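You operate a simulated robot arm through the tools that you are given. There is no shell and no other tool.

The job below is to be done with a simulated two-armed robot. You get a single attempt, and the scene is never put back.

## Task
Take the plug from the top of the motor bench and put it on top of the blue relay there. Take the black relay and leave it on the rubber seal on the top of the packing table. Pick up the air coupling with one hand, pass it to the other hand and put it on the right mat. Fetch the blue comb and set it in the grey tray. Put the purple comb on the green cover. Fetch the orange comb and set it on top of the silver hub on the top of the left bench. The order is free. Set down upright: plug, blue comb, purple comb, orange comb.

Only the result counts: the job must be done as asked and must still hold three seconds after the hand-in. Knocking over, shifting, dropping, spilling or breaking anything else fails it. A push-on lid holds only when it is set on centred and level and pressed home; a screw cap is set on level and turned clockwise until tight.

## Robot
Two 7-joint arms with fingered hands on one trunk, on a base that moves. Base frame: it is fixed to the floor where the robot stands at the start and does not move with it; the origin is under the middle of the robot, x ahead of it, y to its left, z up. Units: m, rad, N and s.
The left shoulder is at the start at [0.05, 0.187, 1.232], the right one opposite. With the tool pointing down near the work surface each hand reaches from about 0.38 to 0.78 m from the robot's upright axis, wherever it stands, measured 20 degrees to its own side. Places, roughly: air coupling (3x3x11 cm) [1.5, -4.7, 0.9]; black relay [-1.25, 2, 0.75]; blue comb [-2, -2.5, 1]; blue relay [-2.25, 0, 1]; green cover (15x10x1 cm) [-2.5, -3.4, 0.9]; grey tray [-1.5, 2.25, 0.75]; hub (6x6x4 cm) [-3.6, 0.1, 0.9]; orange comb [-2.25, -2.5, 1]; plug (3x3x5 cm) [-2.1, 0, 0.9]; purple comb [-2.25, -2.5, 1]; right mat [-1.4, -1.3, 0.8]; rubber seal (15x11x1 cm) [-1.4, 1.9, 0.8]. Payload 3.6 kg a hand.
The TCP of each hand is the grasp point between the finger pads, 0.026 m short of the fingertips. In the tool frame z runs along the fingers and y along their closing line. The gripper opens to 0.088 m; its body begins 0.03 m behind the TCP. The gripper is a hand of 3 fingers: y runs from the thumb to the fingers, the wrist lies at [-0.017, -0.098, -0.164] in the tool frame, and closing takes about 1.5 s.
Orientation is told as [roll, pitch, yaw] about the base's x, y, z axes, in that order, counted from this pose: with the fingers straight down and the wrist toward the robot, the tool's x, y and z point along [0, 1, 0], [1, 0, 0] and [0, 0, -1] of the base frame.

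## Interface
- The arms move only by the tool nudge_tool. It takes "left_motion", "right_motion" or both (then of equal length, played together; a hand with none holds still); each is text: rows parted by semicolons, each of 7 numbers parted by spaces: the shift along the tool's x, y, z in cm, then the turn, a rotation vector about the tool's x, y, z in rad, then the gripper command, from -1 (fully open) to 1 (shut), values between in proportion. In form: tx ty tz ax ay az fingers; .... A call has 1 to 20 rows; each row is the pose to reach, as a shift and turn from the pose commanded when the call began, along the tool's axes at that moment. A row lasts 0.2 s, in which the tool goes at most 0.05 m and 0.15 rad; a call with a longer step from one row to the next is refused whole, and so is a gripper value outside its range. A pose out of reach is approached as far as the arm can. The call stops where the force on the tool passes 40 N (or 10 N more than at its start, if that is more) or the arm is blocked; 0.2 s more then pass. Each finger travels about 0.153 m/s and halts on what it meets, pressing with about 25 N; the grip force reading is that of the motor and also rises with nothing between the fingers. The clock runs only during rows and for 0.2 s after the last one: add rows that repeat a pose to give the fingers time. The reply holds the time, the measured pose of the TCP, the force on the tool along the base axes, the opening and the grip force, in the units named above and with some noise, with the torque about the TCP (base axes, N m) and any sound that the robot's microphone picked up, and new pictures: "views" is both (left out), scene, wrist or none (wrist: the cameras of the hands that moved).
- Cameras (640 x 400 px; columns grow to the right, rows downward): "scene" is now at [0.2414, -0.0072, 1.1502]; the picture's right is [-0.04, -1.00, 0.00], its down [-0.29, 0.01, -0.96] and it looks along [0.96, -0.03, -0.29] (base axes); focal length 245 px, centre (320, 200). "left" rides on the left gripper at [-0.056, -0.08, -0.102] in its tool frame; the picture's right is [-0.73, -0.32, 0.60], its down [0.62, -0.67, 0.41] and it looks along [0.27, 0.68, 0.69] (tool axes); focal length 247 px, centre (320, 200). "right" rides on the right gripper at [0.056, -0.08, -0.102] in its tool frame; the picture's right is [-0.73, 0.32, -0.60], its down [-0.62, -0.66, 0.41] and it looks along [-0.27, 0.68, 0.69] (tool axes); focal length 247 px, centre (320, 200). There is no depth. A picture from a camera that has moved, and an enlarged one, comes with that camera's place and axes in the base frame and with its lens.
- lift_body(by): moves the trunk up (or, below 0, down) by that many m; the arms and the scene camera ride with it, the base frame stays. It gives what a move gives, with no picture.
- drive_base(legs): drives the robot by 1 to 6 legs, each [ahead, left, turn to the left] in m, m and rad, along the robot's own axes; the way and the turn of a leg run together, so that a leg with both is an arc; at most 1.5 m and 3.142 rad a leg. The arms and the cameras ride along, it lands a little off, and it stops where it bumps. It gives what a move gives, and a new picture of the scene camera.
- hand_shape(shape, hand): the hand has 3 fingers and takes this shape, open, in about a second: jaw (thumb against the fingers, like two jaws); tri (thumb and two fingers); tip (a fingertip pinch); poke (one finger out to press); point (the index stretched); flat (the hand flat); cup (the hand cupped); fist (a fist). The gripper value then closes the fingers along that shape, each until it touches; the sizes above hold for jaw. It gives what a move gives, with no picture.
- aim_head(pan, tilt): turns the head with the scene camera to pan (to the left, within 1.047 rad either way) and tilt (down, from -0.506 to 1.204), counted from straight ahead of the robot (the tilt from the chest, where the trunk bows). It gives what a move gives, and a new picture of the scene camera.
- close_up(camera, box): a new picture of the part [left, top, right, bottom] of that camera's present view, enlarged. The clock stands still meanwhile.
- hand_in(): hands the job in; it is judged then, once.

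Places have to be worked out from the pictures, the camera data and where the tool is seen. Open the grippers and draw the arms clear of the work before you hand the job in, unless the task says otherwise.

The tools are called as a command line: name --argument value ..., lists and objects as JSON in quotes. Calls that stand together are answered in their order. nudge_tool: Moves the arms, as the interface text tells. Its arguments: {"type":"object","properties":{"left_motion":{"type":"string"},"right_motion":{"type":"string"},"views":{"type":"string","enum":["both","scene","wrist","none"]}},"required":[]} The other tools are called the same way: lift_body (by) moves the trunk up or down; hand_shape (shape, hand) gives the hand a shape; drive_base (legs) drives the base; aim_head (pan, tilt) turns the head that bears the scene camera; close_up (camera, box) takes an enlarged picture of a part of a camera's view; hand_in () hands the job in.

At the start:

```text
t: 0.0
left_tcp_pos: [0.5249, 0.2223, 1.1146]
left_tool_rot: [0.0, 0.001, 0.0]
left_ft_force: [0.2, 1.1, -1.1]
left_moment: [0.01, 0.04, 0.01]
left_opening: 0.0877
left_finger_force: 0.1
left_shape: jaw
right_tcp_pos: [0.5506, -0.1858, 1.1206]
right_tool_rot: [0.0, 0.0, 0.001]
right_ft_force: [-0.2, -0.6, -0.6]
right_moment: [-0.02, 0.0, 0.02]
right_opening: 0.0874
right_finger_force: 0.1
right_shape: jaw
trunk travel left (down, up): [-0.375, 0.382]
robot x, y, heading: [-0.001, -0.0004, 0.001]
head pan, tilt (commanded): [-0.035, 0.295]
```

scene: 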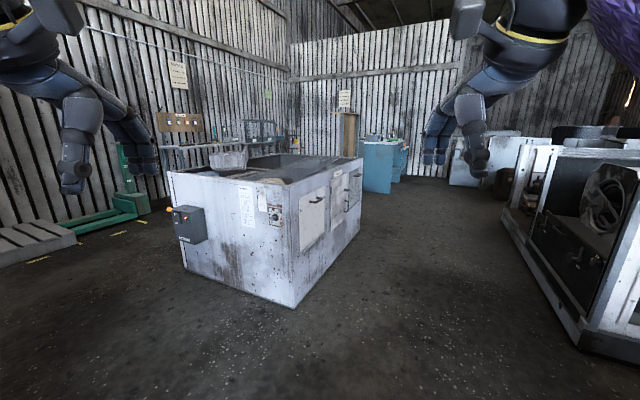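
right: 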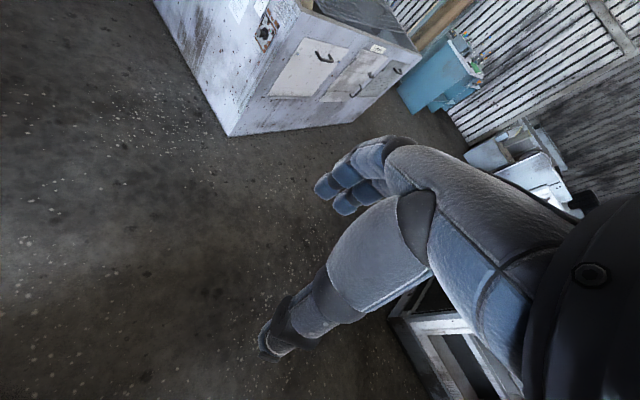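
left: 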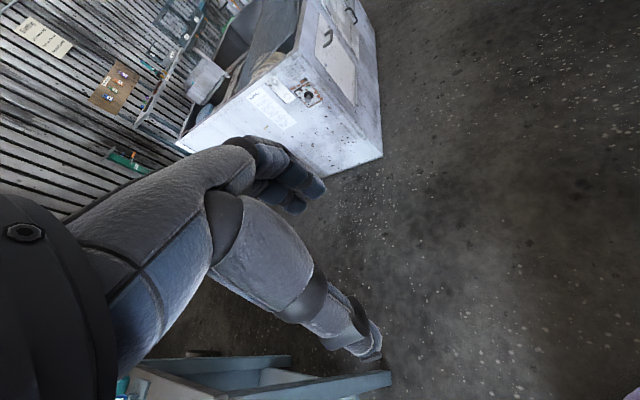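

The scene ahead shows a machine cabinet; the job's places are mostly behind me. I look around with the head first, to the left.

aim_head --pan 1.04 --tilt 0.3

aim_head --pan -1.04 --tilt 0.3

```text
t: 1.3
left_tcp_pos: [0.5261, 0.2218, 1.1136]
left_tool_rot: [0.001, 0.001, 0.002]
left_ft_force: [-0.4, 0.0, -0.9]
left_moment: [0.01, 0.01, -0.01]
left_opening: 0.0881
left_finger_force: 0.1
left_shape: jaw
right_tcp_pos: [0.5513, -0.1867, 1.121]
right_tool_rot: [-0.002, -0.002, 0.0]
right_ft_force: [0.0, -0.5, -0.3]
right_moment: [-0.02, -0.01, -0.01]
right_opening: 0.0879
right_finger_force: 0.0
right_shape: jaw
trunk travel left (down, up): [-0.375, 0.382]
robot x, y, heading: [-0.0003, -0.0013, -0.001]
head pan, tilt (commanded): [1.04, 0.3]
camera scene: at [0.1954, 0.0766, 1.1497], right [0.86, -0.51, 0.0], down [-0.15, -0.25, -0.96], along [0.48, 0.82, -0.3], focal length 245 px, centre (320, 200)
```

scene: 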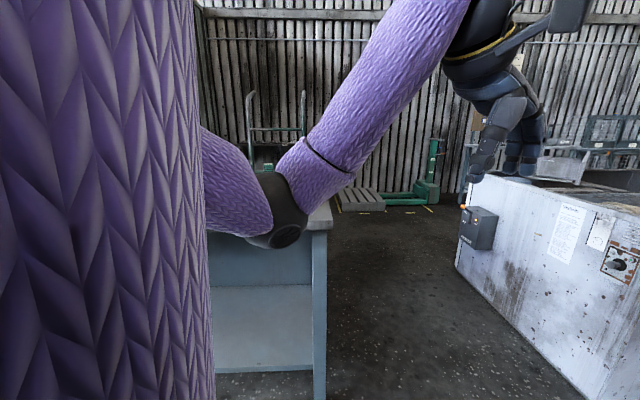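

```text
t: 3.3
left_tcp_pos: [0.526, 0.2224, 1.1139]
left_tool_rot: [0.0, -0.001, 0.0]
left_ft_force: [0.1, -0.1, -0.9]
left_moment: [-0.02, -0.01, -0.01]
left_opening: 0.0878
left_finger_force: 0.2
left_shape: jaw
right_tcp_pos: [0.5504, -0.186, 1.1201]
right_tool_rot: [-0.001, 0.001, 0.001]
right_ft_force: [0.4, -0.1, -0.8]
right_moment: [0.0, 0.01, 0.0]
right_opening: 0.0874
right_finger_force: 0.0
right_shape: jaw
trunk travel left (down, up): [-0.375, 0.382]
robot x, y, heading: [-0.001, 0.0015, -0.001]
head pan, tilt (commanded): [-1.04, 0.3]
camera scene: at [0.1953, -0.0844, 1.1497], right [-0.86, -0.51, 0.0], down [-0.15, 0.26, -0.96], along [0.48, -0.82, -0.3], focal length 245 px, centre (320, 200)
```

scene: 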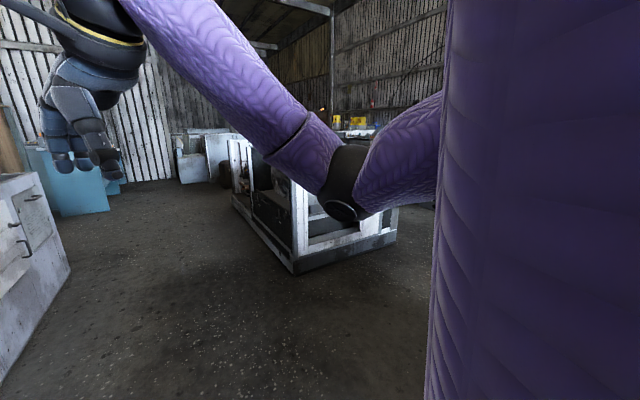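

A table stands close on my left and a rack on my right; turning in place stays within about 0.7 m of my axis, so I turn left by a quarter to view that side.

aim_head --pan 0 --tilt 0.3

drive_base --legs '[[0, 0, 1.57]]'

drive_base --legs '[[0, 0, 0.8]]'

drive_base --legs '[[0, 0, 0.77]]'

```text
t: 4.6
left_tcp_pos: [0.5264, 0.2222, 1.113]
left_tool_rot: [-0.001, -0.001, 0.0]
left_ft_force: [-0.2, -0.5, 0.1]
left_moment: [0.04, -0.01, 0.04]
left_opening: 0.0878
left_finger_force: 0.2
left_shape: jaw
right_tcp_pos: [0.5526, -0.1867, 1.121]
right_tool_rot: [0.0, -0.001, 0.001]
right_ft_force: [-0.5, -0.1, 0.2]
right_moment: [-0.02, 0.01, -0.01]
right_opening: 0.0877
right_finger_force: 0.0
right_shape: jaw
trunk travel left (down, up): [-0.375, 0.382]
robot x, y, heading: [0.0025, -0.0033, -0.002]
head pan, tilt (commanded): [0.0, 0.3]
camera scene: at [0.2414, -0.004, 1.1496], right [0.0, -1.0, 0.0], down [-0.3, 0.0, -0.96], along [0.96, 0.0, -0.3], focal length 245 px, centre (320, 200)
```

scene: 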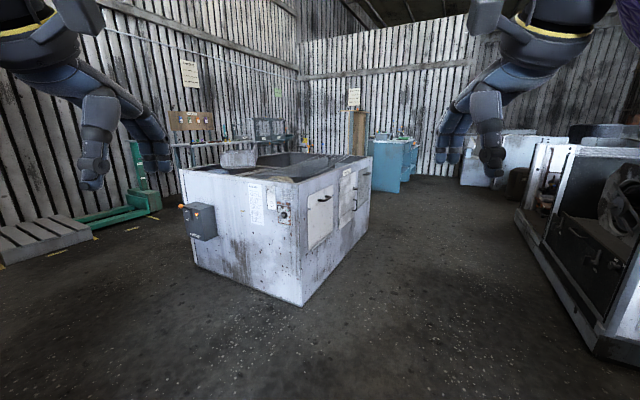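

```text
t: 8.9
left_tcp_pos: [-0.2518, 0.5142, 1.1132]
left_tool_rot: [-0.001, 0.0, 1.627]
left_ft_force: [-0.2, 0.6, -0.5]
left_moment: [0.0, -0.03, 0.0]
left_opening: 0.0875
left_finger_force: 0.0
left_shape: jaw
right_tcp_pos: [0.1538, 0.5622, 1.1206]
right_tool_rot: [0.001, 0.002, 1.629]
right_ft_force: [0.0, -0.4, 0.2]
right_moment: [0.02, -0.03, 0.02]
right_opening: 0.0876
right_finger_force: 0.2
right_shape: jaw
trunk travel left (down, up): [-0.375, 0.382]
robot x, y, heading: [-0.0022, -0.0008, 1.624]
head pan, tilt (commanded): [0.0, 0.3]
camera scene: at [-0.0127, 0.2362, 1.1496], right [1.0, 0.06, 0.0], down [0.02, -0.3, -0.96], along [-0.05, 0.95, -0.3], focal length 245 px, centre (320, 200)
```

scene: 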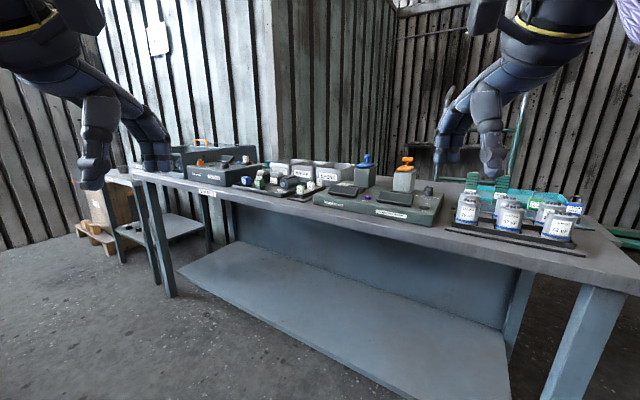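

```text
t: 11.4
left_tcp_pos: [-0.5411, 0.179, 1.1133]
left_tool_rot: [-0.001, 0.001, 2.422]
left_ft_force: [-0.5, 0.0, -0.2]
left_moment: [0.02, -0.01, -0.01]
left_opening: 0.0878
left_finger_force: 0.0
left_shape: jaw
right_tcp_pos: [-0.2933, 0.5022, 1.1214]
right_tool_rot: [0.001, 0.0, 2.426]
right_ft_force: [0.3, 0.9, 0.8]
right_moment: [0.01, -0.03, 0.03]
right_opening: 0.0876
right_finger_force: 0.1
right_shape: jaw
trunk travel left (down, up): [-0.375, 0.382]
robot x, y, heading: [-0.001, 0.0054, 2.422]
head pan, tilt (commanded): [0.0, 0.3]
camera scene: at [-0.1804, 0.1542, 1.1496], right [0.66, 0.75, 0.0], down [0.22, -0.19, -0.96], along [-0.72, 0.63, -0.3], focal length 245 px, centre (320, 200)
```

scene: 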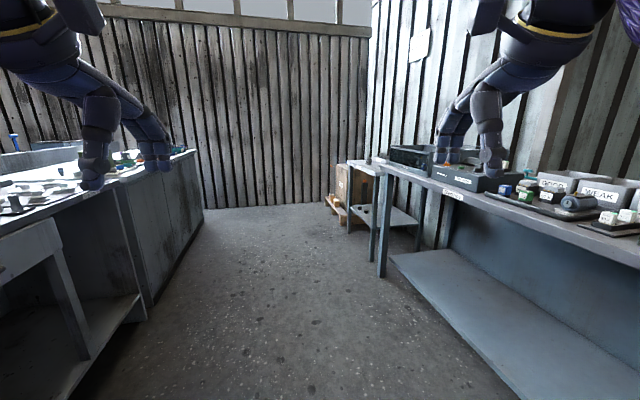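

```text
t: 13.9
left_tcp_pos: [-0.5132, -0.2496, 1.1137]
left_tool_rot: [-0.002, -0.002, -3.089]
left_ft_force: [0.9, -0.2, 0.1]
left_moment: [0.02, 0.0, -0.01]
left_opening: 0.0878
left_finger_force: 0.2
left_shape: jaw
right_tcp_pos: [-0.5598, 0.156, 1.1209]
right_tool_rot: [0.002, 0.001, -3.086]
right_ft_force: [-0.3, -0.3, 0.0]
right_moment: [-0.01, -0.01, -0.02]
right_opening: 0.0879
right_finger_force: 0.0
right_shape: jaw
trunk travel left (down, up): [-0.375, 0.382]
robot x, y, heading: [0.0009, -0.0001, -3.092]
head pan, tilt (commanded): [0.0, 0.3]
camera scene: at [-0.2393, -0.0169, 1.1496], right [-0.05, 1.0, 0.0], down [0.3, 0.02, -0.96], along [-0.95, -0.05, -0.3], focal length 245 px, centre (320, 200)
```

scene: 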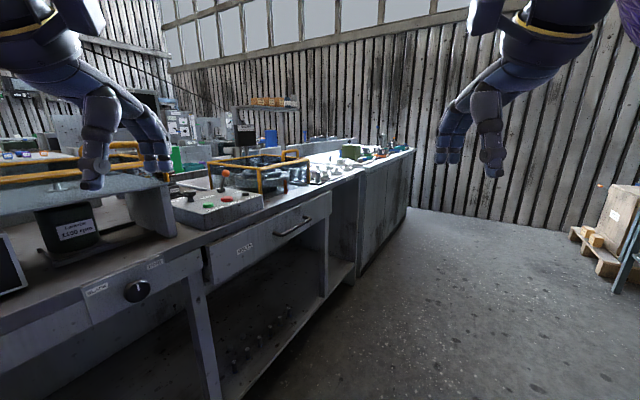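

I now face the back: benches run off at an angle, with the motor bench around (-2, 0). I take enlarged views of that area.

close_up --camera "scene" --box '[180, 110, 430, 266]'

close_up --camera "scene" --box '[280, 130, 420, 217]'

close_up --camera "scene" --box '[0, 80, 250, 236]'

```text
2.56 times, centred on (305, 188) of scene
camera zoom: at [-0.2393, -0.0169, 1.1496], right [-0.05, 1.0, 0.0], down [0.3, 0.02, -0.96], along [-0.95, -0.05, -0.3], focal length 628 px, centre (358, 231)
```

zoom: 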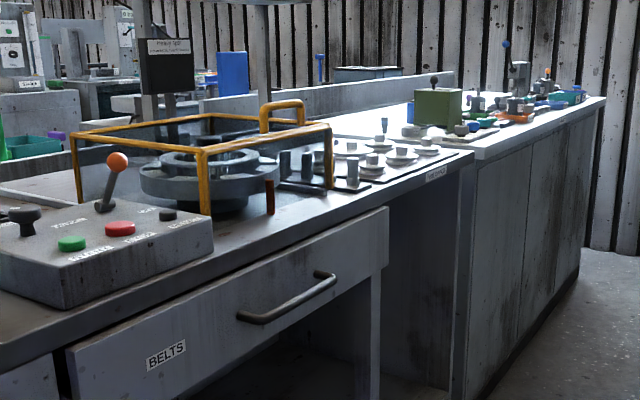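

```text
4.57 times, centred on (350, 174) of scene
camera zoom: at [-0.2393, -0.0169, 1.1496], right [-0.05, 1.0, 0.0], down [0.3, 0.02, -0.96], along [-0.95, -0.05, -0.3], focal length 1121 px, centre (183, 321)
```

zoom: 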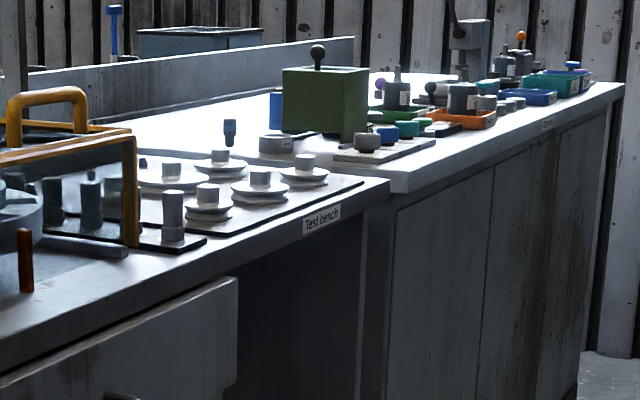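

```text
2.56 times, centred on (125, 158) of scene
camera zoom: at [-0.2393, -0.0169, 1.1496], right [-0.05, 1.0, 0.0], down [0.3, 0.02, -0.96], along [-0.95, -0.05, -0.3], focal length 628 px, centre (819, 308)
```

zoom: 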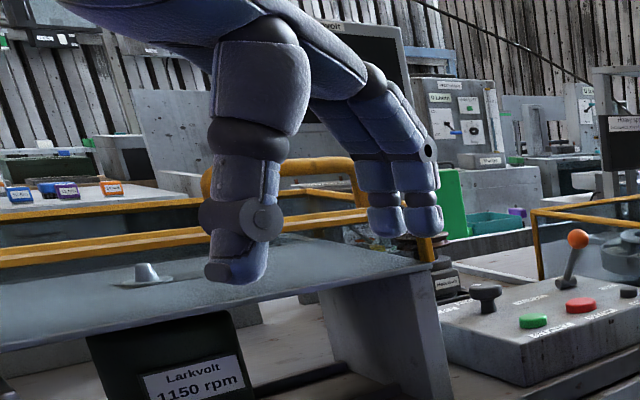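

The benches run along about (-0.88, 0.48), with an aisle about 1.7 m wide between them. I turn to align with the aisle and drive ahead.

drive_base --legs '[[0, 0, -0.55], [1.2, 0, 0]]'

```text
t: 21.6
left_tcp_pos: [-1.6501, 0.6491, 1.1133]
left_tool_rot: [0.0, 0.0, 2.635]
left_ft_force: [-0.6, -0.4, 0.8]
left_moment: [0.0, 0.01, -0.01]
left_opening: 0.0876
left_finger_force: 0.2
left_shape: jaw
right_tcp_pos: [-1.4748, 1.0191, 1.1206]
right_tool_rot: [0.0, 0.0, 2.636]
right_ft_force: [0.0, 0.5, -0.2]
right_moment: [0.0, 0.02, -0.01]
right_opening: 0.0878
right_finger_force: 0.1
right_shape: jaw
trunk travel left (down, up): [-0.375, 0.382]
robot x, y, heading: [-1.0819, 0.5873, 2.634]
head pan, tilt (commanded): [0.0, 0.3]
camera scene: at [-1.292, 0.7012, 1.1496], right [0.49, 0.87, 0.0], down [0.26, -0.14, -0.96], along [-0.84, 0.46, -0.3], focal length 245 px, centre (320, 200)
```

scene: 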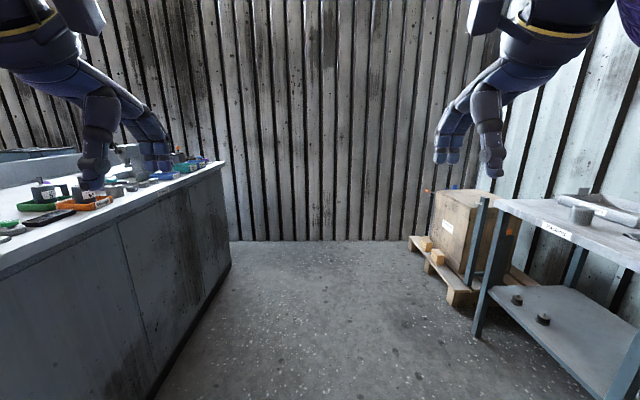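

Aligned with the aisle; left bench on my left, packing table on my right. I look around with the head from here.

aim_head --pan 0.7 --tilt 0.3

close_up --camera "scene" --box '[0, 60, 640, 300]'

aim_head --pan -0.7 --tilt 0.3

```text
t: 22.7
left_tcp_pos: [-1.6502, 0.6494, 1.1131]
left_tool_rot: [0.0, 0.0, 2.634]
left_ft_force: [-0.5, -0.3, 0.0]
left_moment: [-0.01, 0.02, -0.01]
left_opening: 0.0876
left_finger_force: 0.0
left_shape: jaw
right_tcp_pos: [-1.4747, 1.0178, 1.1207]
right_tool_rot: [0.001, 0.0, 2.635]
right_ft_force: [0.3, -0.6, -0.2]
right_moment: [0.01, 0.05, 0.0]
right_opening: 0.0879
right_finger_force: 0.1
right_shape: jaw
trunk travel left (down, up): [-0.375, 0.382]
robot x, y, heading: [-1.0811, 0.5863, 2.631]
head pan, tilt (commanded): [0.7, 0.3]
camera scene: at [-1.3017, 0.6379, 1.1497], right [-0.19, 0.98, 0.0], down [0.29, 0.06, -0.96], along [-0.94, -0.18, -0.3], focal length 245 px, centre (320, 200)
```

scene: 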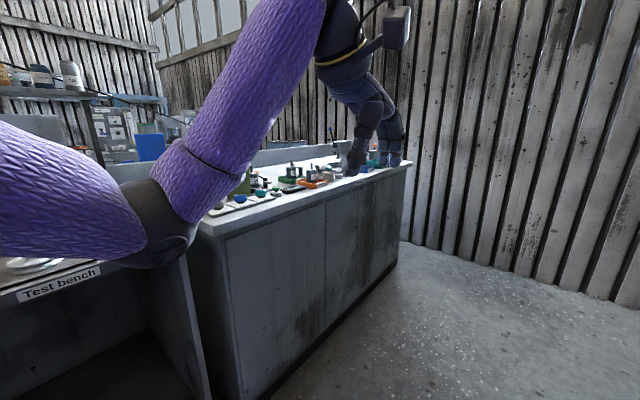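

```text
1.00 times, centred on (320, 180) of scene (not enlarged: the box is as wide or as high as the picture)
camera zoom: at [-1.3017, 0.6379, 1.1497], right [-0.19, 0.98, 0.0], down [0.29, 0.06, -0.96], along [-0.94, -0.18, -0.3], focal length 245 px, centre (320, 220)
```

zoom: 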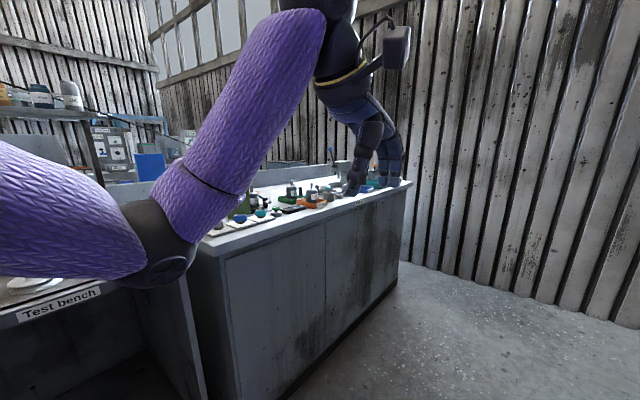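

```text
t: 24.2
left_tcp_pos: [-1.6508, 0.6493, 1.1126]
left_tool_rot: [0.0, 0.001, 2.636]
left_ft_force: [-0.7, 0.4, -0.2]
left_moment: [0.0, 0.0, 0.01]
left_opening: 0.0877
left_finger_force: 0.0
left_shape: jaw
right_tcp_pos: [-1.4737, 1.0183, 1.1201]
right_tool_rot: [-0.001, -0.002, 2.634]
right_ft_force: [0.2, 0.1, 1.5]
right_moment: [-0.01, 0.01, -0.01]
right_opening: 0.0876
right_finger_force: 0.0
right_shape: jaw
trunk travel left (down, up): [-0.375, 0.382]
robot x, y, heading: [-1.0804, 0.5869, 2.636]
head pan, tilt (commanded): [-0.7, 0.3]
camera scene: at [-1.2434, 0.7429, 1.1496], right [0.93, 0.36, 0.0], down [0.11, -0.28, -0.96], along [-0.34, 0.89, -0.3], focal length 245 px, centre (320, 200)
```

scene: 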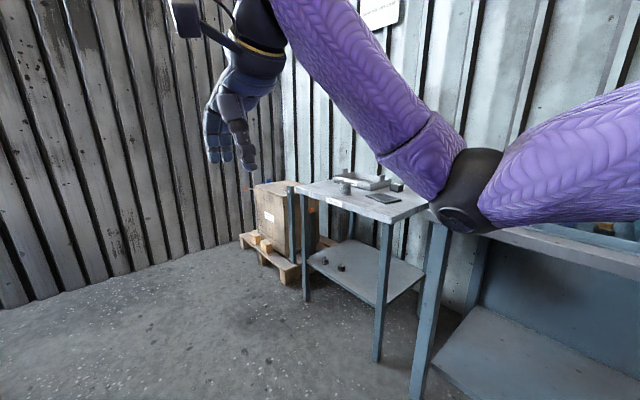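

The packing table is the small one ahead-right. I enlarge it to see the relay, the tray and the seal.

close_up --camera "scene" --box '[280, 150, 440, 250]'

```text
4.00 times, centred on (360, 200) of scene
camera zoom: at [-1.2434, 0.7429, 1.1496], right [0.93, 0.36, 0.0], down [0.11, -0.28, -0.96], along [-0.34, 0.89, -0.3], focal length 981 px, centre (160, 200)
```

zoom: 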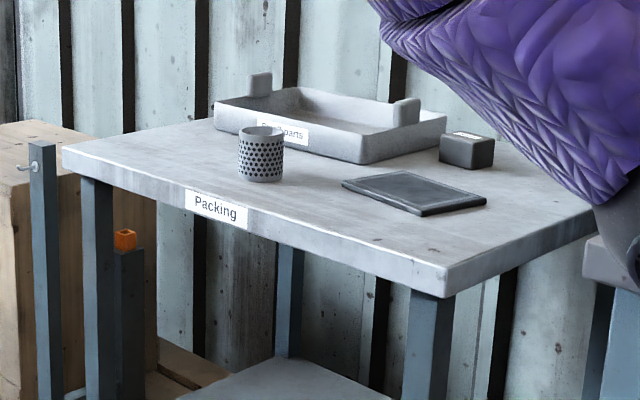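

The packing table top is about z=0.8 with its front edge about 0.83 m to the right of my line; the seal is near (-1.36, 1.9), the relay near (-1.31, 2.06). I drive ahead and turn right to face it.

aim_head --pan 0 --tilt 0.6

drive_base --legs '[[1.1, 0, 0], [0, 0, -1.571]]'

```text
t: 25.3
left_tcp_pos: [-1.6506, 0.6484, 1.1141]
left_tool_rot: [0.0, 0.001, 2.635]
left_ft_force: [1.0, 0.4, 0.0]
left_moment: [0.0, 0.0, 0.02]
left_opening: 0.0879
left_finger_force: 0.0
left_shape: jaw
right_tcp_pos: [-1.4739, 1.0185, 1.1204]
right_tool_rot: [0.0, 0.0, 2.635]
right_ft_force: [-0.3, 0.0, -0.7]
right_moment: [-0.01, -0.08, -0.01]
right_opening: 0.0877
right_finger_force: 0.0
right_shape: jaw
trunk travel left (down, up): [-0.375, 0.382]
robot x, y, heading: [-1.0829, 0.5876, 2.635]
head pan, tilt (commanded): [0.0, 0.6]
camera scene: at [-1.2873, 0.6987, 1.1222], right [0.49, 0.87, 0.0], down [0.49, -0.27, -0.83], along [-0.72, 0.4, -0.56], focal length 245 px, centre (320, 200)
```

scene: 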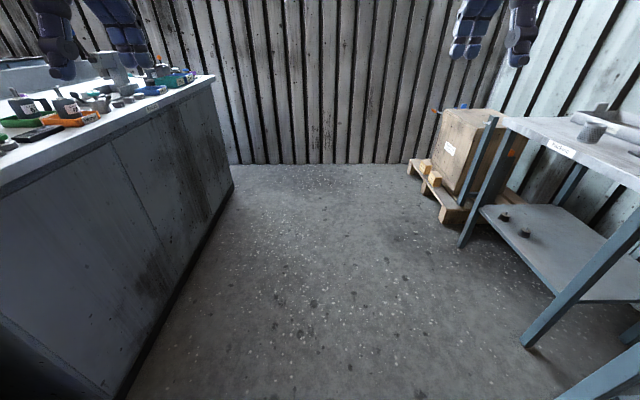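

```text
t: 34.8
left_tcp_pos: [-2.0143, 1.6878, 1.113]
left_tool_rot: [-0.001, 0.0, 1.088]
left_ft_force: [-0.6, 0.0, -0.4]
left_moment: [0.03, -0.01, 0.0]
left_opening: 0.0877
left_finger_force: 0.0
left_shape: jaw
right_tcp_pos: [-1.6411, 1.5215, 1.1209]
right_tool_rot: [0.001, 0.0, 1.086]
right_ft_force: [-0.1, 0.2, 0.3]
right_moment: [0.03, 0.0, -0.05]
right_opening: 0.0876
right_finger_force: 0.1
right_shape: jaw
trunk travel left (down, up): [-0.375, 0.382]
robot x, y, heading: [-2.0632, 1.1212, 1.089]
head pan, tilt (commanded): [0.0, 0.6]
camera scene: at [-1.9523, 1.3244, 1.1222], right [0.89, -0.47, 0.0], down [-0.26, -0.5, -0.82], along [0.38, 0.73, -0.57], focal length 245 px, centre (320, 200)
```

scene: 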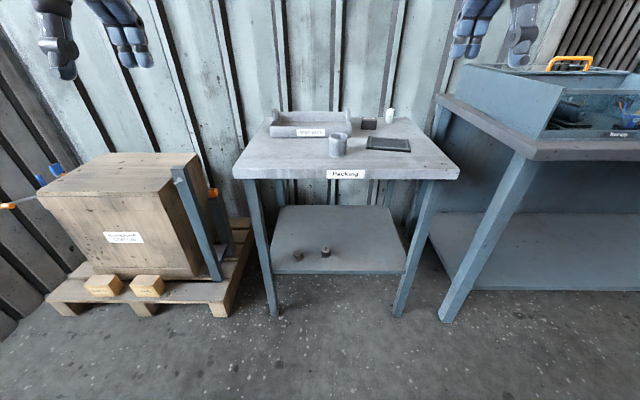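

I now face the packing table from about 1 m. I enlarge the tabletop to get second sight lines.

close_up --camera "scene" --box '[225, 90, 475, 246]'

```text
2.56 times, centred on (350, 168) of scene
camera zoom: at [-1.9523, 1.3244, 1.1222], right [0.89, -0.47, 0.0], down [-0.26, -0.5, -0.82], along [0.38, 0.73, -0.57], focal length 628 px, centre (243, 282)
```

zoom: 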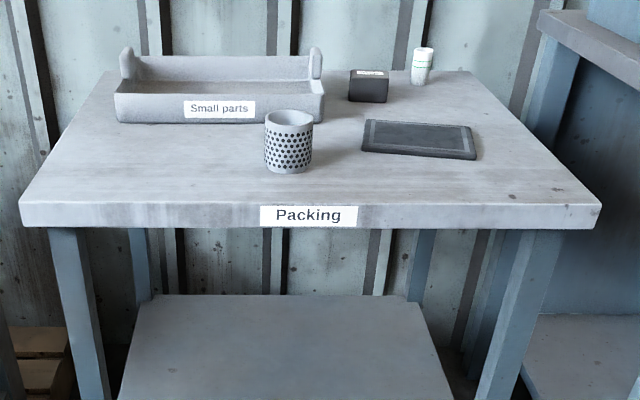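

The relay is about 1.26 m ahead and 0.21 m right of my axis, the seal about 1.04 m ahead and 0.24 m right, tabletop z≈0.79. I drive half a metre closer, hands well above the table.

drive_base --legs '[[0.5, 0, 0]]'

```text
t: 37.7
left_tcp_pos: [-1.7806, 2.131, 1.1136]
left_tool_rot: [0.0, 0.003, 1.084]
left_ft_force: [1.0, -0.2, 0.1]
left_moment: [0.0, 0.01, 0.0]
left_opening: 0.0876
left_finger_force: 0.1
left_shape: jaw
right_tcp_pos: [-1.408, 1.9622, 1.1214]
right_tool_rot: [0.002, 0.001, 1.084]
right_ft_force: [0.9, 0.2, -0.8]
right_moment: [0.0, -0.01, 0.01]
right_opening: 0.0879
right_finger_force: 0.0
right_shape: jaw
trunk travel left (down, up): [-0.375, 0.382]
robot x, y, heading: [-1.8305, 1.5618, 1.083]
head pan, tilt (commanded): [0.0, 0.6]
camera scene: at [-1.7191, 1.7653, 1.122], right [0.88, -0.47, 0.0], down [-0.26, -0.5, -0.82], along [0.39, 0.73, -0.57], focal length 245 px, centre (320, 200)
```

scene: 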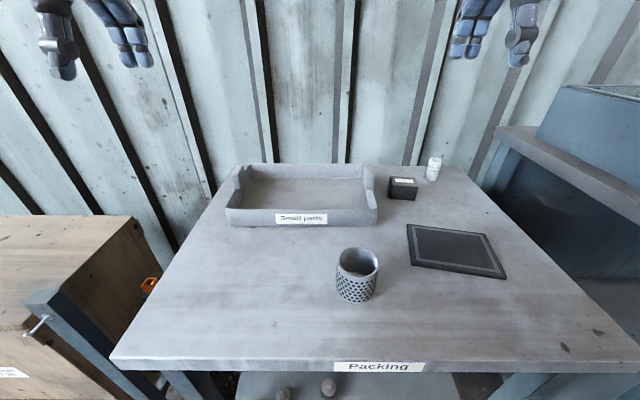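

No bump. I enlarge the relay and seal area to measure them.

close_up --camera "scene" --box '[340, 140, 520, 252]'

close_up --camera "right" --box '[0, 0, 640, 400]'

```text
3.56 times, centred on (430, 196) of scene
camera zoom: at [-1.7191, 1.7653, 1.122], right [0.88, -0.47, 0.0], down [-0.26, -0.5, -0.82], along [0.39, 0.73, -0.57], focal length 872 px, centre (-71, 214)
```

zoom: 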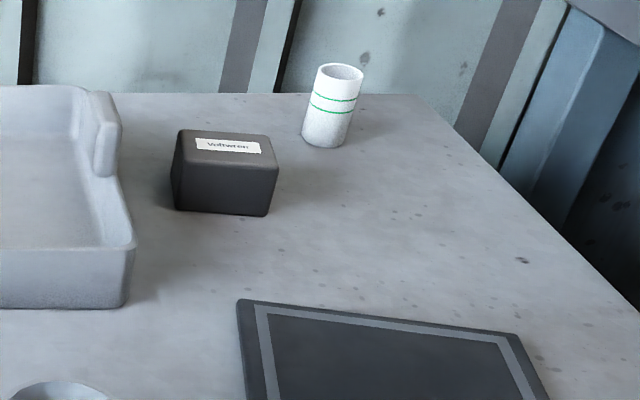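

```text
1.00 times, centred on (320, 200) of right (not enlarged: the box is as wide or as high as the picture)
camera zoom: at [-1.4945, 1.9166, 1.2214], right [0.8, -0.06, 0.6], down [0.24, -0.88, -0.41], along [0.55, 0.47, -0.69], focal length 247 px, centre (320, 200)
```

zoom: 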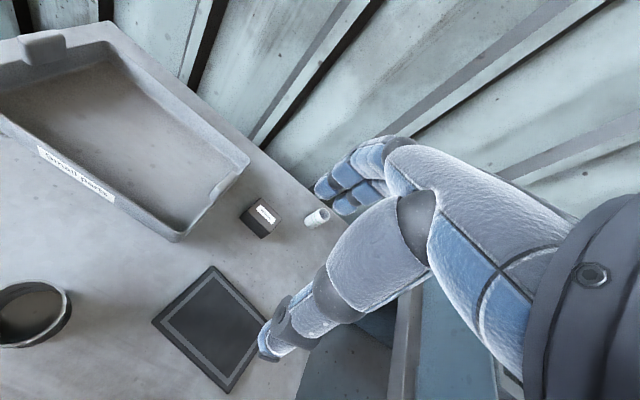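

The relay (about 6×4×4 cm) sits roughly 0.74 m ahead and 0.20 m right of my axis. I bring the open right hand above it to z≈0.90 and look.

nudge_tool --right_motion "0 4 3 0 0 0 -1; -0.5 8 7 0 0 0 -1; -1 12 11 0 0 0 -1; -1.4 15.5 15 0 0 0 -1; -1.7 18.8 18.5 0 0 0 -1; -1.7 18.8 20.5 0 0 0 -1; -1.7 18.8 20.5 0 0 0 -1"

```text
refused: row 2 steps farther than a row can; nothing moved
```

The steps were longer than 5 cm; I split them finer.

nudge_tool --right_motion "0 3.3 3 0 0 0 -1; -0.4 6.6 6 0 0 0 -1; -0.8 9.9 9 0 0 0 -1; -1.1 13.2 12 0 0 0 -1; -1.4 16 15 0 0 0 -1; -1.7 18.8 18 0 0 0 -1; -1.7 18.8 20.5 0 0 0 -1; -1.7 18.8 20.5 0 0 0 -1"

```text
t: 39.5
left_tcp_pos: [-1.7816, 2.1301, 1.1128]
left_tool_rot: [-0.001, 0.002, 1.084]
left_ft_force: [0.4, 1.4, -0.2]
left_moment: [0.0, -0.01, 0.02]
left_opening: 0.0878
left_finger_force: 0.0
left_shape: jaw
right_tcp_pos: [-1.311, 2.1117, 0.9181]
right_tool_rot: [-0.001, 0.0, 1.086]
right_ft_force: [0.0, -0.2, 0.4]
right_moment: [0.02, 0.03, 0.0]
right_opening: 0.0877
right_finger_force: 0.0
right_shape: jaw
right hand out of reach, approached as far as the arm can: row 6, 7, 8
trunk travel left (down, up): [-0.375, 0.382]
robot x, y, heading: [-1.8316, 1.5651, 1.083]
head pan, tilt (commanded): [0.0, 0.6]
camera scene: at [-1.7198, 1.7647, 1.1222], right [0.88, -0.47, 0.0], down [-0.26, -0.5, -0.83], along [0.39, 0.73, -0.56], focal length 245 px, centre (320, 200)
camera right: at [-1.3966, 2.0659, 1.0188], right [0.8, -0.06, 0.6], down [0.24, -0.88, -0.41], along [0.55, 0.47, -0.69], focal length 247 px, centre (320, 200)
```

scene: 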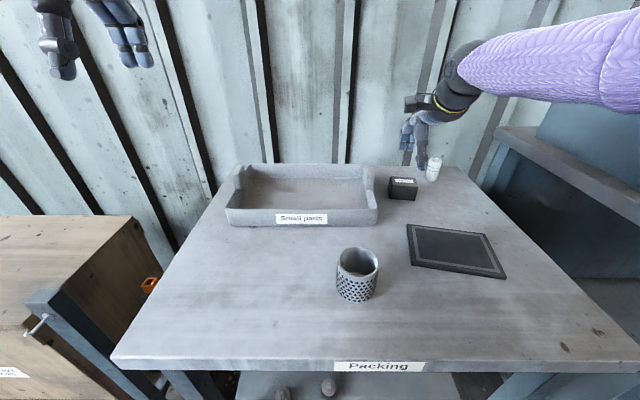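
right: 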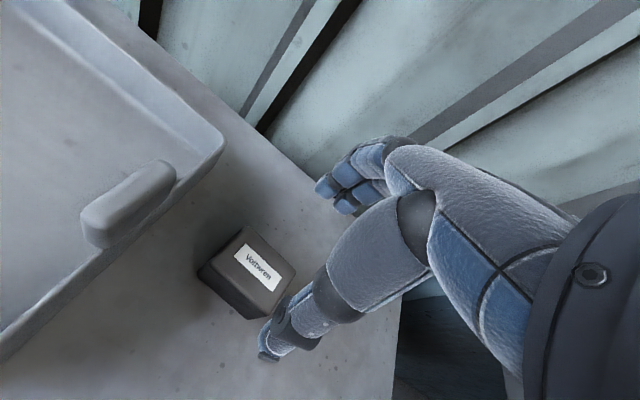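

The hand is right over the relay but at the limit of its reach. I drive 5 cm closer, then pull the hand back the same amount.

drive_base --legs '[[0.05, 0, 0]]'

```text
t: 40.4
left_tcp_pos: [-1.7563, 2.1763, 1.112]
left_tool_rot: [0.0, 0.001, 1.083]
left_ft_force: [-0.2, -0.2, -0.4]
left_moment: [-0.07, -0.02, -0.02]
left_opening: 0.0876
left_finger_force: 0.2
left_shape: jaw
right_tcp_pos: [-1.2853, 2.1563, 0.9162]
right_tool_rot: [0.0, 0.003, 1.085]
right_ft_force: [0.0, 0.9, -0.8]
right_moment: [-0.03, 0.03, -0.02]
right_opening: 0.0877
right_finger_force: 0.1
right_shape: jaw
trunk travel left (down, up): [-0.375, 0.382]
robot x, y, heading: [-1.8062, 1.6062, 1.084]
head pan, tilt (commanded): [0.0, 0.6]
camera scene: at [-1.695, 1.811, 1.1216], right [0.88, -0.47, 0.0], down [-0.27, -0.5, -0.82], along [0.39, 0.73, -0.57], focal length 245 px, centre (320, 200)
```

scene: 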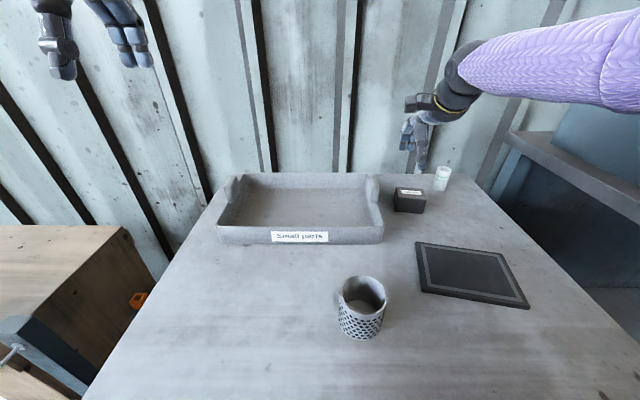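

I pull back 5.1 cm, turn the hand 0.11 rad clockwise to match the relay, and come down to just above it.

nudge_tool --right_motion "0.1 -2.5 0 0 0 0.05 -1; 0.2 -5.1 1 0 0 0.11 -1; 0.2 -5.1 4.5 0 0 0.11 -1; 0.2 -5.1 4.5 0 0 0.11 -1" --views "wrist"

```text
t: 41.4
left_tcp_pos: [-1.7576, 2.1733, 1.113]
left_tool_rot: [-0.001, -0.001, 1.085]
left_ft_force: [-0.1, -0.5, 0.1]
left_moment: [0.01, 0.01, 0.01]
left_opening: 0.0875
left_finger_force: 0.1
left_shape: jaw
right_tcp_pos: [-1.3132, 2.1101, 0.8723]
right_tool_rot: [0.0, -0.001, 0.974]
right_ft_force: [0.6, -0.6, -0.8]
right_moment: [0.0, 0.01, 0.03]
right_opening: 0.0878
right_finger_force: 0.1
right_shape: jaw
trunk travel left (down, up): [-0.375, 0.382]
robot x, y, heading: [-1.8061, 1.6054, 1.081]
head pan, tilt (commanded): [0.0, 0.6]
camera right: at [-1.4036, 2.076, 0.9732], right [0.79, -0.15, 0.6], down [0.14, -0.9, -0.41], along [0.6, 0.41, -0.69], focal length 247 px, centre (320, 200)
```

right: 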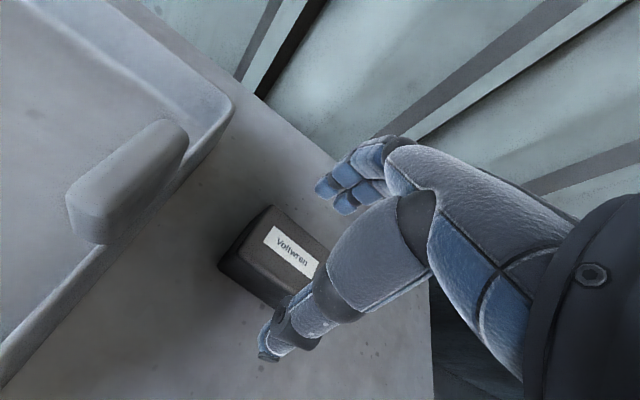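

The relay lies centrally, maybe 6 mm further ahead. I shift 0.6 cm ahead, descend to z≈0.822 and look again before closing.

nudge_tool --right_motion "0 0.6 2 0 0 0 -1; 0 0.6 5 0 0 0 -1; 0 0.6 5 0 0 0 -1" --views "wrist"

```text
t: 42.2
left_tcp_pos: [-1.7572, 2.1731, 1.1141]
left_tool_rot: [0.001, -0.001, 1.085]
left_ft_force: [0.1, -0.6, 0.1]
left_moment: [0.0, -0.03, 0.01]
left_opening: 0.0878
left_finger_force: 0.0
left_shape: jaw
right_tcp_pos: [-1.3097, 2.1169, 0.8252]
right_tool_rot: [0.001, -0.005, 0.976]
right_ft_force: [-0.7, -2.0, 6.4]
right_moment: [0.23, -0.19, -0.06]
right_opening: 0.0877
right_finger_force: 0.1
right_shape: jaw
trunk travel left (down, up): [-0.375, 0.382]
robot x, y, heading: [-1.8058, 1.6024, 1.081]
head pan, tilt (commanded): [0.0, 0.6]
camera right: at [-1.4003, 2.0818, 0.9254], right [0.79, -0.15, 0.6], down [0.14, -0.9, -0.41], along [0.6, 0.41, -0.69], focal length 247 px, centre (320, 200)
```

right: 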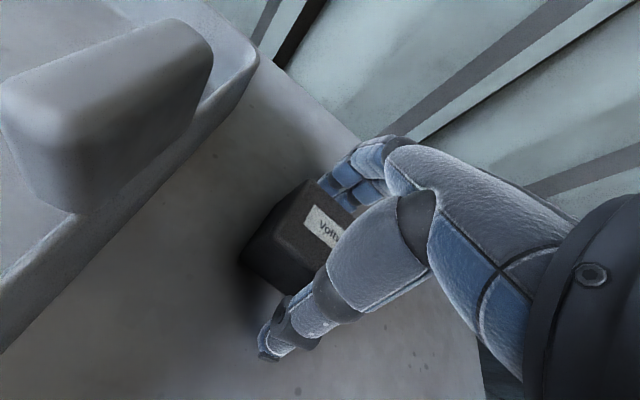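

The fingertips just touch the table (6 N up, at the finger side), so the tabletop is near 0.797. I raise half a centimetre and close the hand.

nudge_tool --right_motion "0 0 -0.6 0 0 0 -1; 0 0 -0.6 0 0 0 0; 0 0 -0.6 0 0 0 1; 0 0 -0.6 0 0 0 1; 0 0 -0.6 0 0 0 1; 0 0 -0.6 0 0 0 1; 0 0 -0.6 0 0 0 1; 0 0 -0.6 0 0 0 1" --views "wrist"

```text
t: 44.0
left_tcp_pos: [-1.7579, 2.1733, 1.1127]
left_tool_rot: [-0.001, -0.001, 1.083]
left_ft_force: [0.5, -0.7, -0.8]
left_moment: [0.01, -0.01, -0.02]
left_opening: 0.0876
left_finger_force: 0.1
left_shape: jaw
right_tcp_pos: [-1.3083, 2.1159, 0.8286]
right_tool_rot: [-0.001, 0.001, 0.974]
right_ft_force: [-0.2, -0.3, -0.5]
right_moment: [0.01, -0.02, -0.02]
right_opening: 0.0391
right_finger_force: 24.4
right_shape: jaw
trunk travel left (down, up): [-0.375, 0.382]
robot x, y, heading: [-1.808, 1.6047, 1.086]
head pan, tilt (commanded): [0.0, 0.6]
camera right: at [-1.3997, 2.0812, 0.93], right [0.79, -0.15, 0.6], down [0.14, -0.9, -0.41], along [0.6, 0.41, -0.69], focal length 247 px, centre (320, 200)
```

right: 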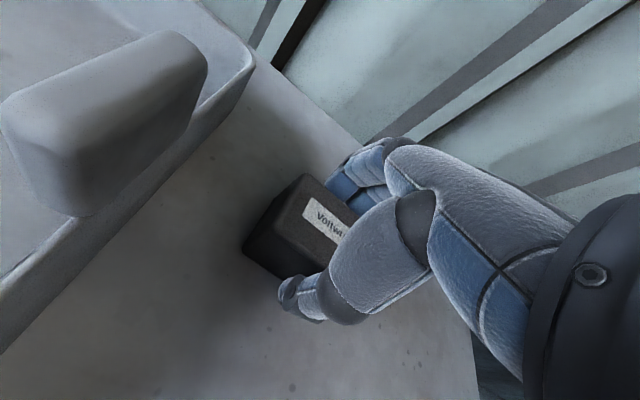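

The relay is held (opening 3.9 cm, 24 N). I lift it 6 cm and carry it over the seal, whose centre I put at about (-1.369, 1.931).

nudge_tool --right_motion "0 0 -2.5 0 0 0 1; 0 0 -6.5 0 0 0 1; -1.3 -4.6 -6.5 0 0 0 1; -2.6 -9.2 -6.5 0 0 0 1; -3.9 -13.8 -6.5 0 0 0 1; -5.4 -18.4 -6.5 0 0 0 1; -5.4 -18.6 -6.5 0 0 0 1; -5.4 -18.6 -6.5 0 0 0 1"

```text
t: 45.8
left_tcp_pos: [-1.7575, 2.1737, 1.1142]
left_tool_rot: [0.0, 0.001, 1.084]
left_ft_force: [-0.2, 1.0, 0.3]
left_moment: [-0.01, 0.0, -0.01]
left_opening: 0.0878
left_finger_force: 0.0
left_shape: jaw
right_tcp_pos: [-1.3671, 1.9331, 0.8924]
right_tool_rot: [0.0, -0.001, 0.973]
right_ft_force: [-0.2, -0.6, -0.6]
right_moment: [0.01, -0.02, 0.03]
right_opening: 0.0391
right_finger_force: 25.5
right_shape: jaw
trunk travel left (down, up): [-0.375, 0.382]
robot x, y, heading: [-1.8059, 1.6054, 1.086]
head pan, tilt (commanded): [0.0, 0.6]
camera scene: at [-1.696, 1.8088, 1.1222], right [0.88, -0.47, 0.0], down [-0.26, -0.5, -0.83], along [0.39, 0.73, -0.56], focal length 245 px, centre (320, 200)
camera right: at [-1.4583, 1.897, 0.9939], right [0.79, -0.15, 0.6], down [0.14, -0.9, -0.41], along [0.6, 0.41, -0.69], focal length 247 px, centre (320, 200)
```

scene: 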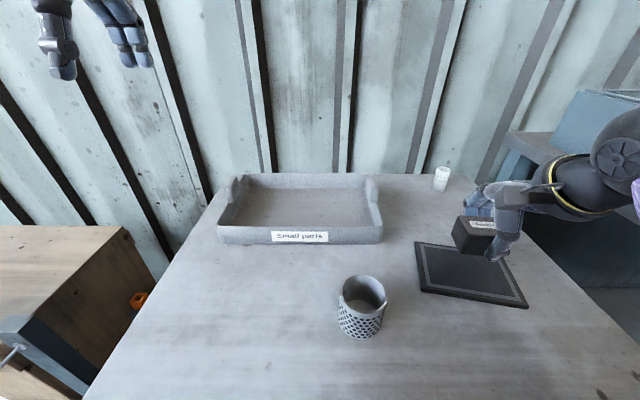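
right: 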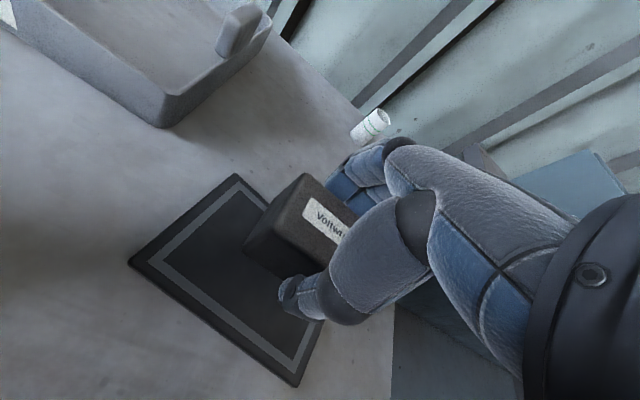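

The relay hangs over the seal's middle. I lower it to just touching.

nudge_tool --right_motion "0 0 2.5 0 0 0 1; 0 0 4.5 0 0 0 1; 0 0 5.1 0 0 0 1; 0 0 5.1 0 0 0 1" --views "wrist"

```text
t: 46.8
left_tcp_pos: [-1.7582, 2.1735, 1.113]
left_tool_rot: [-0.001, 0.0, 1.085]
left_ft_force: [0.5, 0.6, -0.2]
left_moment: [-0.01, -0.01, 0.01]
left_opening: 0.0876
left_finger_force: 0.1
left_shape: jaw
right_tcp_pos: [-1.3661, 1.9309, 0.8427]
right_tool_rot: [0.0, 0.0, 0.974]
right_ft_force: [-0.2, 0.1, -0.4]
right_moment: [-0.03, 0.0, 0.0]
right_opening: 0.0388
right_finger_force: 25.8
right_shape: jaw
trunk travel left (down, up): [-0.375, 0.382]
robot x, y, heading: [-1.8068, 1.6024, 1.087]
head pan, tilt (commanded): [0.0, 0.6]
camera right: at [-1.4578, 1.8955, 0.943], right [0.79, -0.15, 0.6], down [0.14, -0.9, -0.41], along [0.6, 0.41, -0.69], focal length 247 px, centre (320, 200)
```

right: 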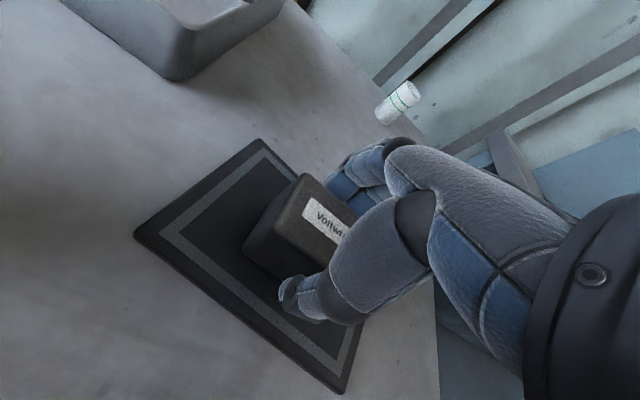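

No contact yet; I lower a few more millimetres.

nudge_tool --right_motion "0 0 0.3 0 0 0 1; 0 0 0.5 0 0 0 1; 0 0 0.5 0 0 0 1" --views "none"

```text
t: 47.6
left_tcp_pos: [-1.7569, 2.1744, 1.1128]
left_tool_rot: [0.001, 0.0, 1.082]
left_ft_force: [0.0, -0.1, -1.2]
left_moment: [-0.02, 0.0, 0.06]
left_opening: 0.0877
left_finger_force: 0.0
left_shape: jaw
right_tcp_pos: [-1.3673, 1.9315, 0.8379]
right_tool_rot: [0.0, 0.001, 0.974]
right_ft_force: [0.1, -0.8, -0.7]
right_moment: [0.02, 0.02, -0.02]
right_opening: 0.039
right_finger_force: 25.8
right_shape: jaw
trunk travel left (down, up): [-0.375, 0.382]
robot x, y, heading: [-1.8084, 1.6021, 1.09]
head pan, tilt (commanded): [0.0, 0.6]
```

Still free; I go lower in small steps.

nudge_tool --right_motion "0 0 0.2 0 0 0 1; 0 0 0.4 0 0 0 1; 0 0 0.4 0 0 0 1" --views "none"

```text
t: 48.4
left_tcp_pos: [-1.7572, 2.1734, 1.1133]
left_tool_rot: [0.001, 0.0, 1.083]
left_ft_force: [-0.1, 0.5, 0.6]
left_moment: [0.01, 0.0, -0.01]
left_opening: 0.0875
left_finger_force: 0.1
left_shape: jaw
right_tcp_pos: [-1.3679, 1.9334, 0.8359]
right_tool_rot: [0.0, -0.005, 0.973]
right_ft_force: [0.2, -2.0, 15.2]
right_moment: [-0.1, 0.07, -0.03]
right_opening: 0.0393
right_finger_force: 24.8
right_shape: jaw
trunk travel left (down, up): [-0.375, 0.382]
robot x, y, heading: [-1.8094, 1.6048, 1.084]
head pan, tilt (commanded): [0.0, 0.6]
```

Contact (15 N). I ease off 2 mm, open the hand and lift straight up.

nudge_tool --right_motion "0 0 -0.2 0 0 0 1; 0 0 -0.2 0 0 0 0.3; 0 0 -0.2 0 0 0 -0.5; 0 0 -0.2 0 0 0 -1; 0 0 -0.2 0 0 0 -1; 0 0 -0.2 0 0 0 -1; 0 0 -3 0 0 0 -1; 0 0 -7 0 0 0 -1; 0 0 -11 0 0 0 -1; 0 0 -15 0 0 0 -1"

```text
t: 50.6
left_tcp_pos: [-1.7573, 2.1745, 1.1127]
left_tool_rot: [0.0, 0.0, 1.082]
left_ft_force: [1.1, 0.3, 0.1]
left_moment: [-0.02, 0.01, 0.01]
left_opening: 0.0877
left_finger_force: 0.1
left_shape: jaw
right_tcp_pos: [-1.3675, 1.9318, 0.986]
right_tool_rot: [-0.001, 0.002, 0.974]
right_ft_force: [0.7, 0.6, 0.5]
right_moment: [-0.01, -0.02, 0.05]
right_opening: 0.0874
right_finger_force: 0.0
right_shape: jaw
trunk travel left (down, up): [-0.375, 0.382]
robot x, y, heading: [-1.8068, 1.6039, 1.083]
head pan, tilt (commanded): [0.0, 0.6]
camera scene: at [-1.6961, 1.8092, 1.1221], right [0.88, -0.47, 0.0], down [-0.26, -0.5, -0.82], along [0.39, 0.73, -0.57], focal length 245 px, centre (320, 200)
camera right: at [-1.4582, 1.8964, 1.0864], right [0.79, -0.15, 0.6], down [0.14, -0.9, -0.41], along [0.6, 0.41, -0.69], focal length 247 px, centre (320, 200)
```

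scene: 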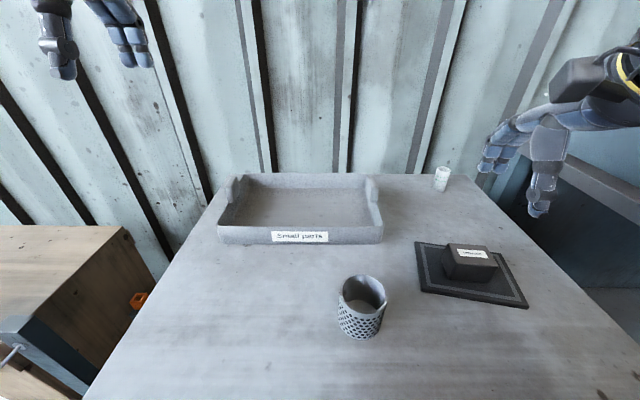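
right: 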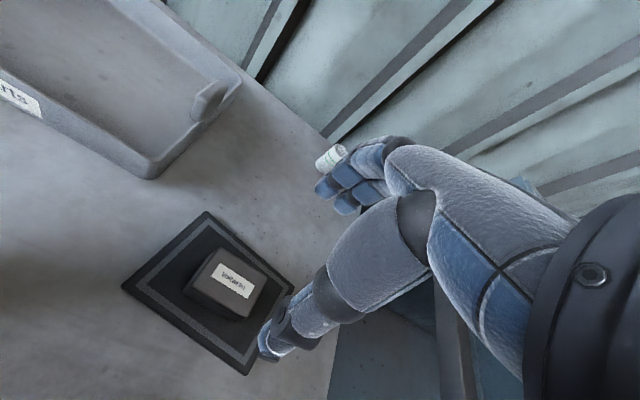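

The relay sits on the seal. I restore the right arm to its carry pose, then back away from the table.

nudge_tool --right_motion "0 0 -4 0 0 0 -1; 1 1 -8 0 0 -0.03 -1; 3 3 -11 0 0 -0.06 -1; 5.5 5 -13.5 0 0 -0.109 -1; 5.5 5 -13.5 0 0 -0.109 -1" --views "none"

close_up --camera "scene" --box '[190, 150, 430, 300]'

drive_base --legs '[[-0.55, 0, 0], [0, 0, 1.571], [0, 0, 1.571]]'

```text
t: 51.8
left_tcp_pos: [-1.7572, 2.1736, 1.1134]
left_tool_rot: [-0.002, 0.0, 1.083]
left_ft_force: [0.7, 0.1, 0.4]
left_moment: [-0.01, 0.0, 0.04]
left_opening: 0.0876
left_finger_force: 0.0
left_shape: jaw
right_tcp_pos: [-1.3836, 2.0077, 1.1201]
right_tool_rot: [0.001, 0.0, 1.084]
right_ft_force: [0.9, 0.8, 0.5]
right_moment: [-0.01, 0.0, 0.02]
right_opening: 0.0875
right_finger_force: 0.1
right_shape: jaw
trunk travel left (down, up): [-0.375, 0.382]
robot x, y, heading: [-1.8081, 1.604, 1.082]
head pan, tilt (commanded): [0.0, 0.6]
```

```text
2.67 times, centred on (310, 225) of scene
camera zoom: at [-1.6956, 1.8087, 1.1222], right [0.88, -0.47, 0.0], down [-0.26, -0.5, -0.83], along [0.39, 0.73, -0.56], focal length 654 px, centre (347, 133)
```

zoom: 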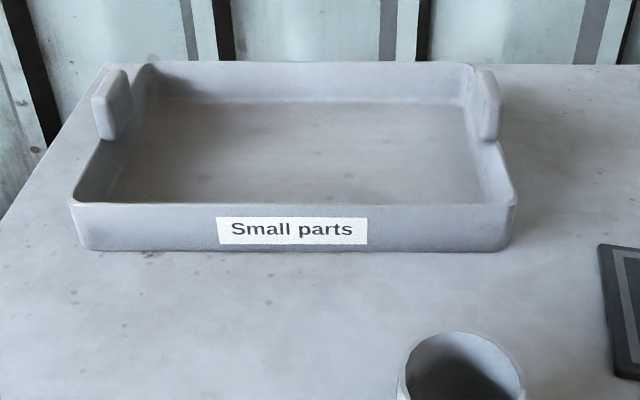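

```text
t: 62.6
left_tcp_pos: [-2.1223, 0.5509, 1.1138]
left_tool_rot: [0.001, 0.002, -2.073]
left_ft_force: [0.6, 0.1, -0.8]
left_moment: [0.02, -0.05, 0.03]
left_opening: 0.0878
left_finger_force: 0.0
left_shape: jaw
right_tcp_pos: [-2.4924, 0.7231, 1.1206]
right_tool_rot: [0.0, 0.001, -2.072]
right_ft_force: [-0.4, -0.1, 0.5]
right_moment: [-0.01, -0.02, -0.03]
right_opening: 0.0875
right_finger_force: 0.0
right_shape: jaw
trunk travel left (down, up): [-0.375, 0.382]
robot x, y, heading: [-2.0654, 1.1209, -2.07]
head pan, tilt (commanded): [0.0, 0.6]
camera scene: at [-2.1767, 0.9097, 1.1222], right [-0.88, 0.48, 0.0], down [0.27, 0.5, -0.82], along [-0.4, -0.72, -0.57], focal length 245 px, centre (320, 200)
```

scene: 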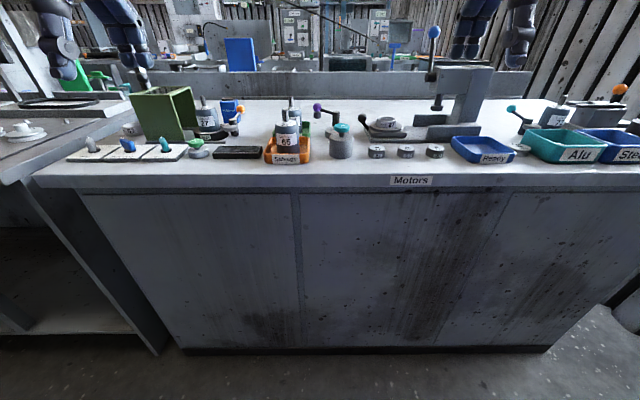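

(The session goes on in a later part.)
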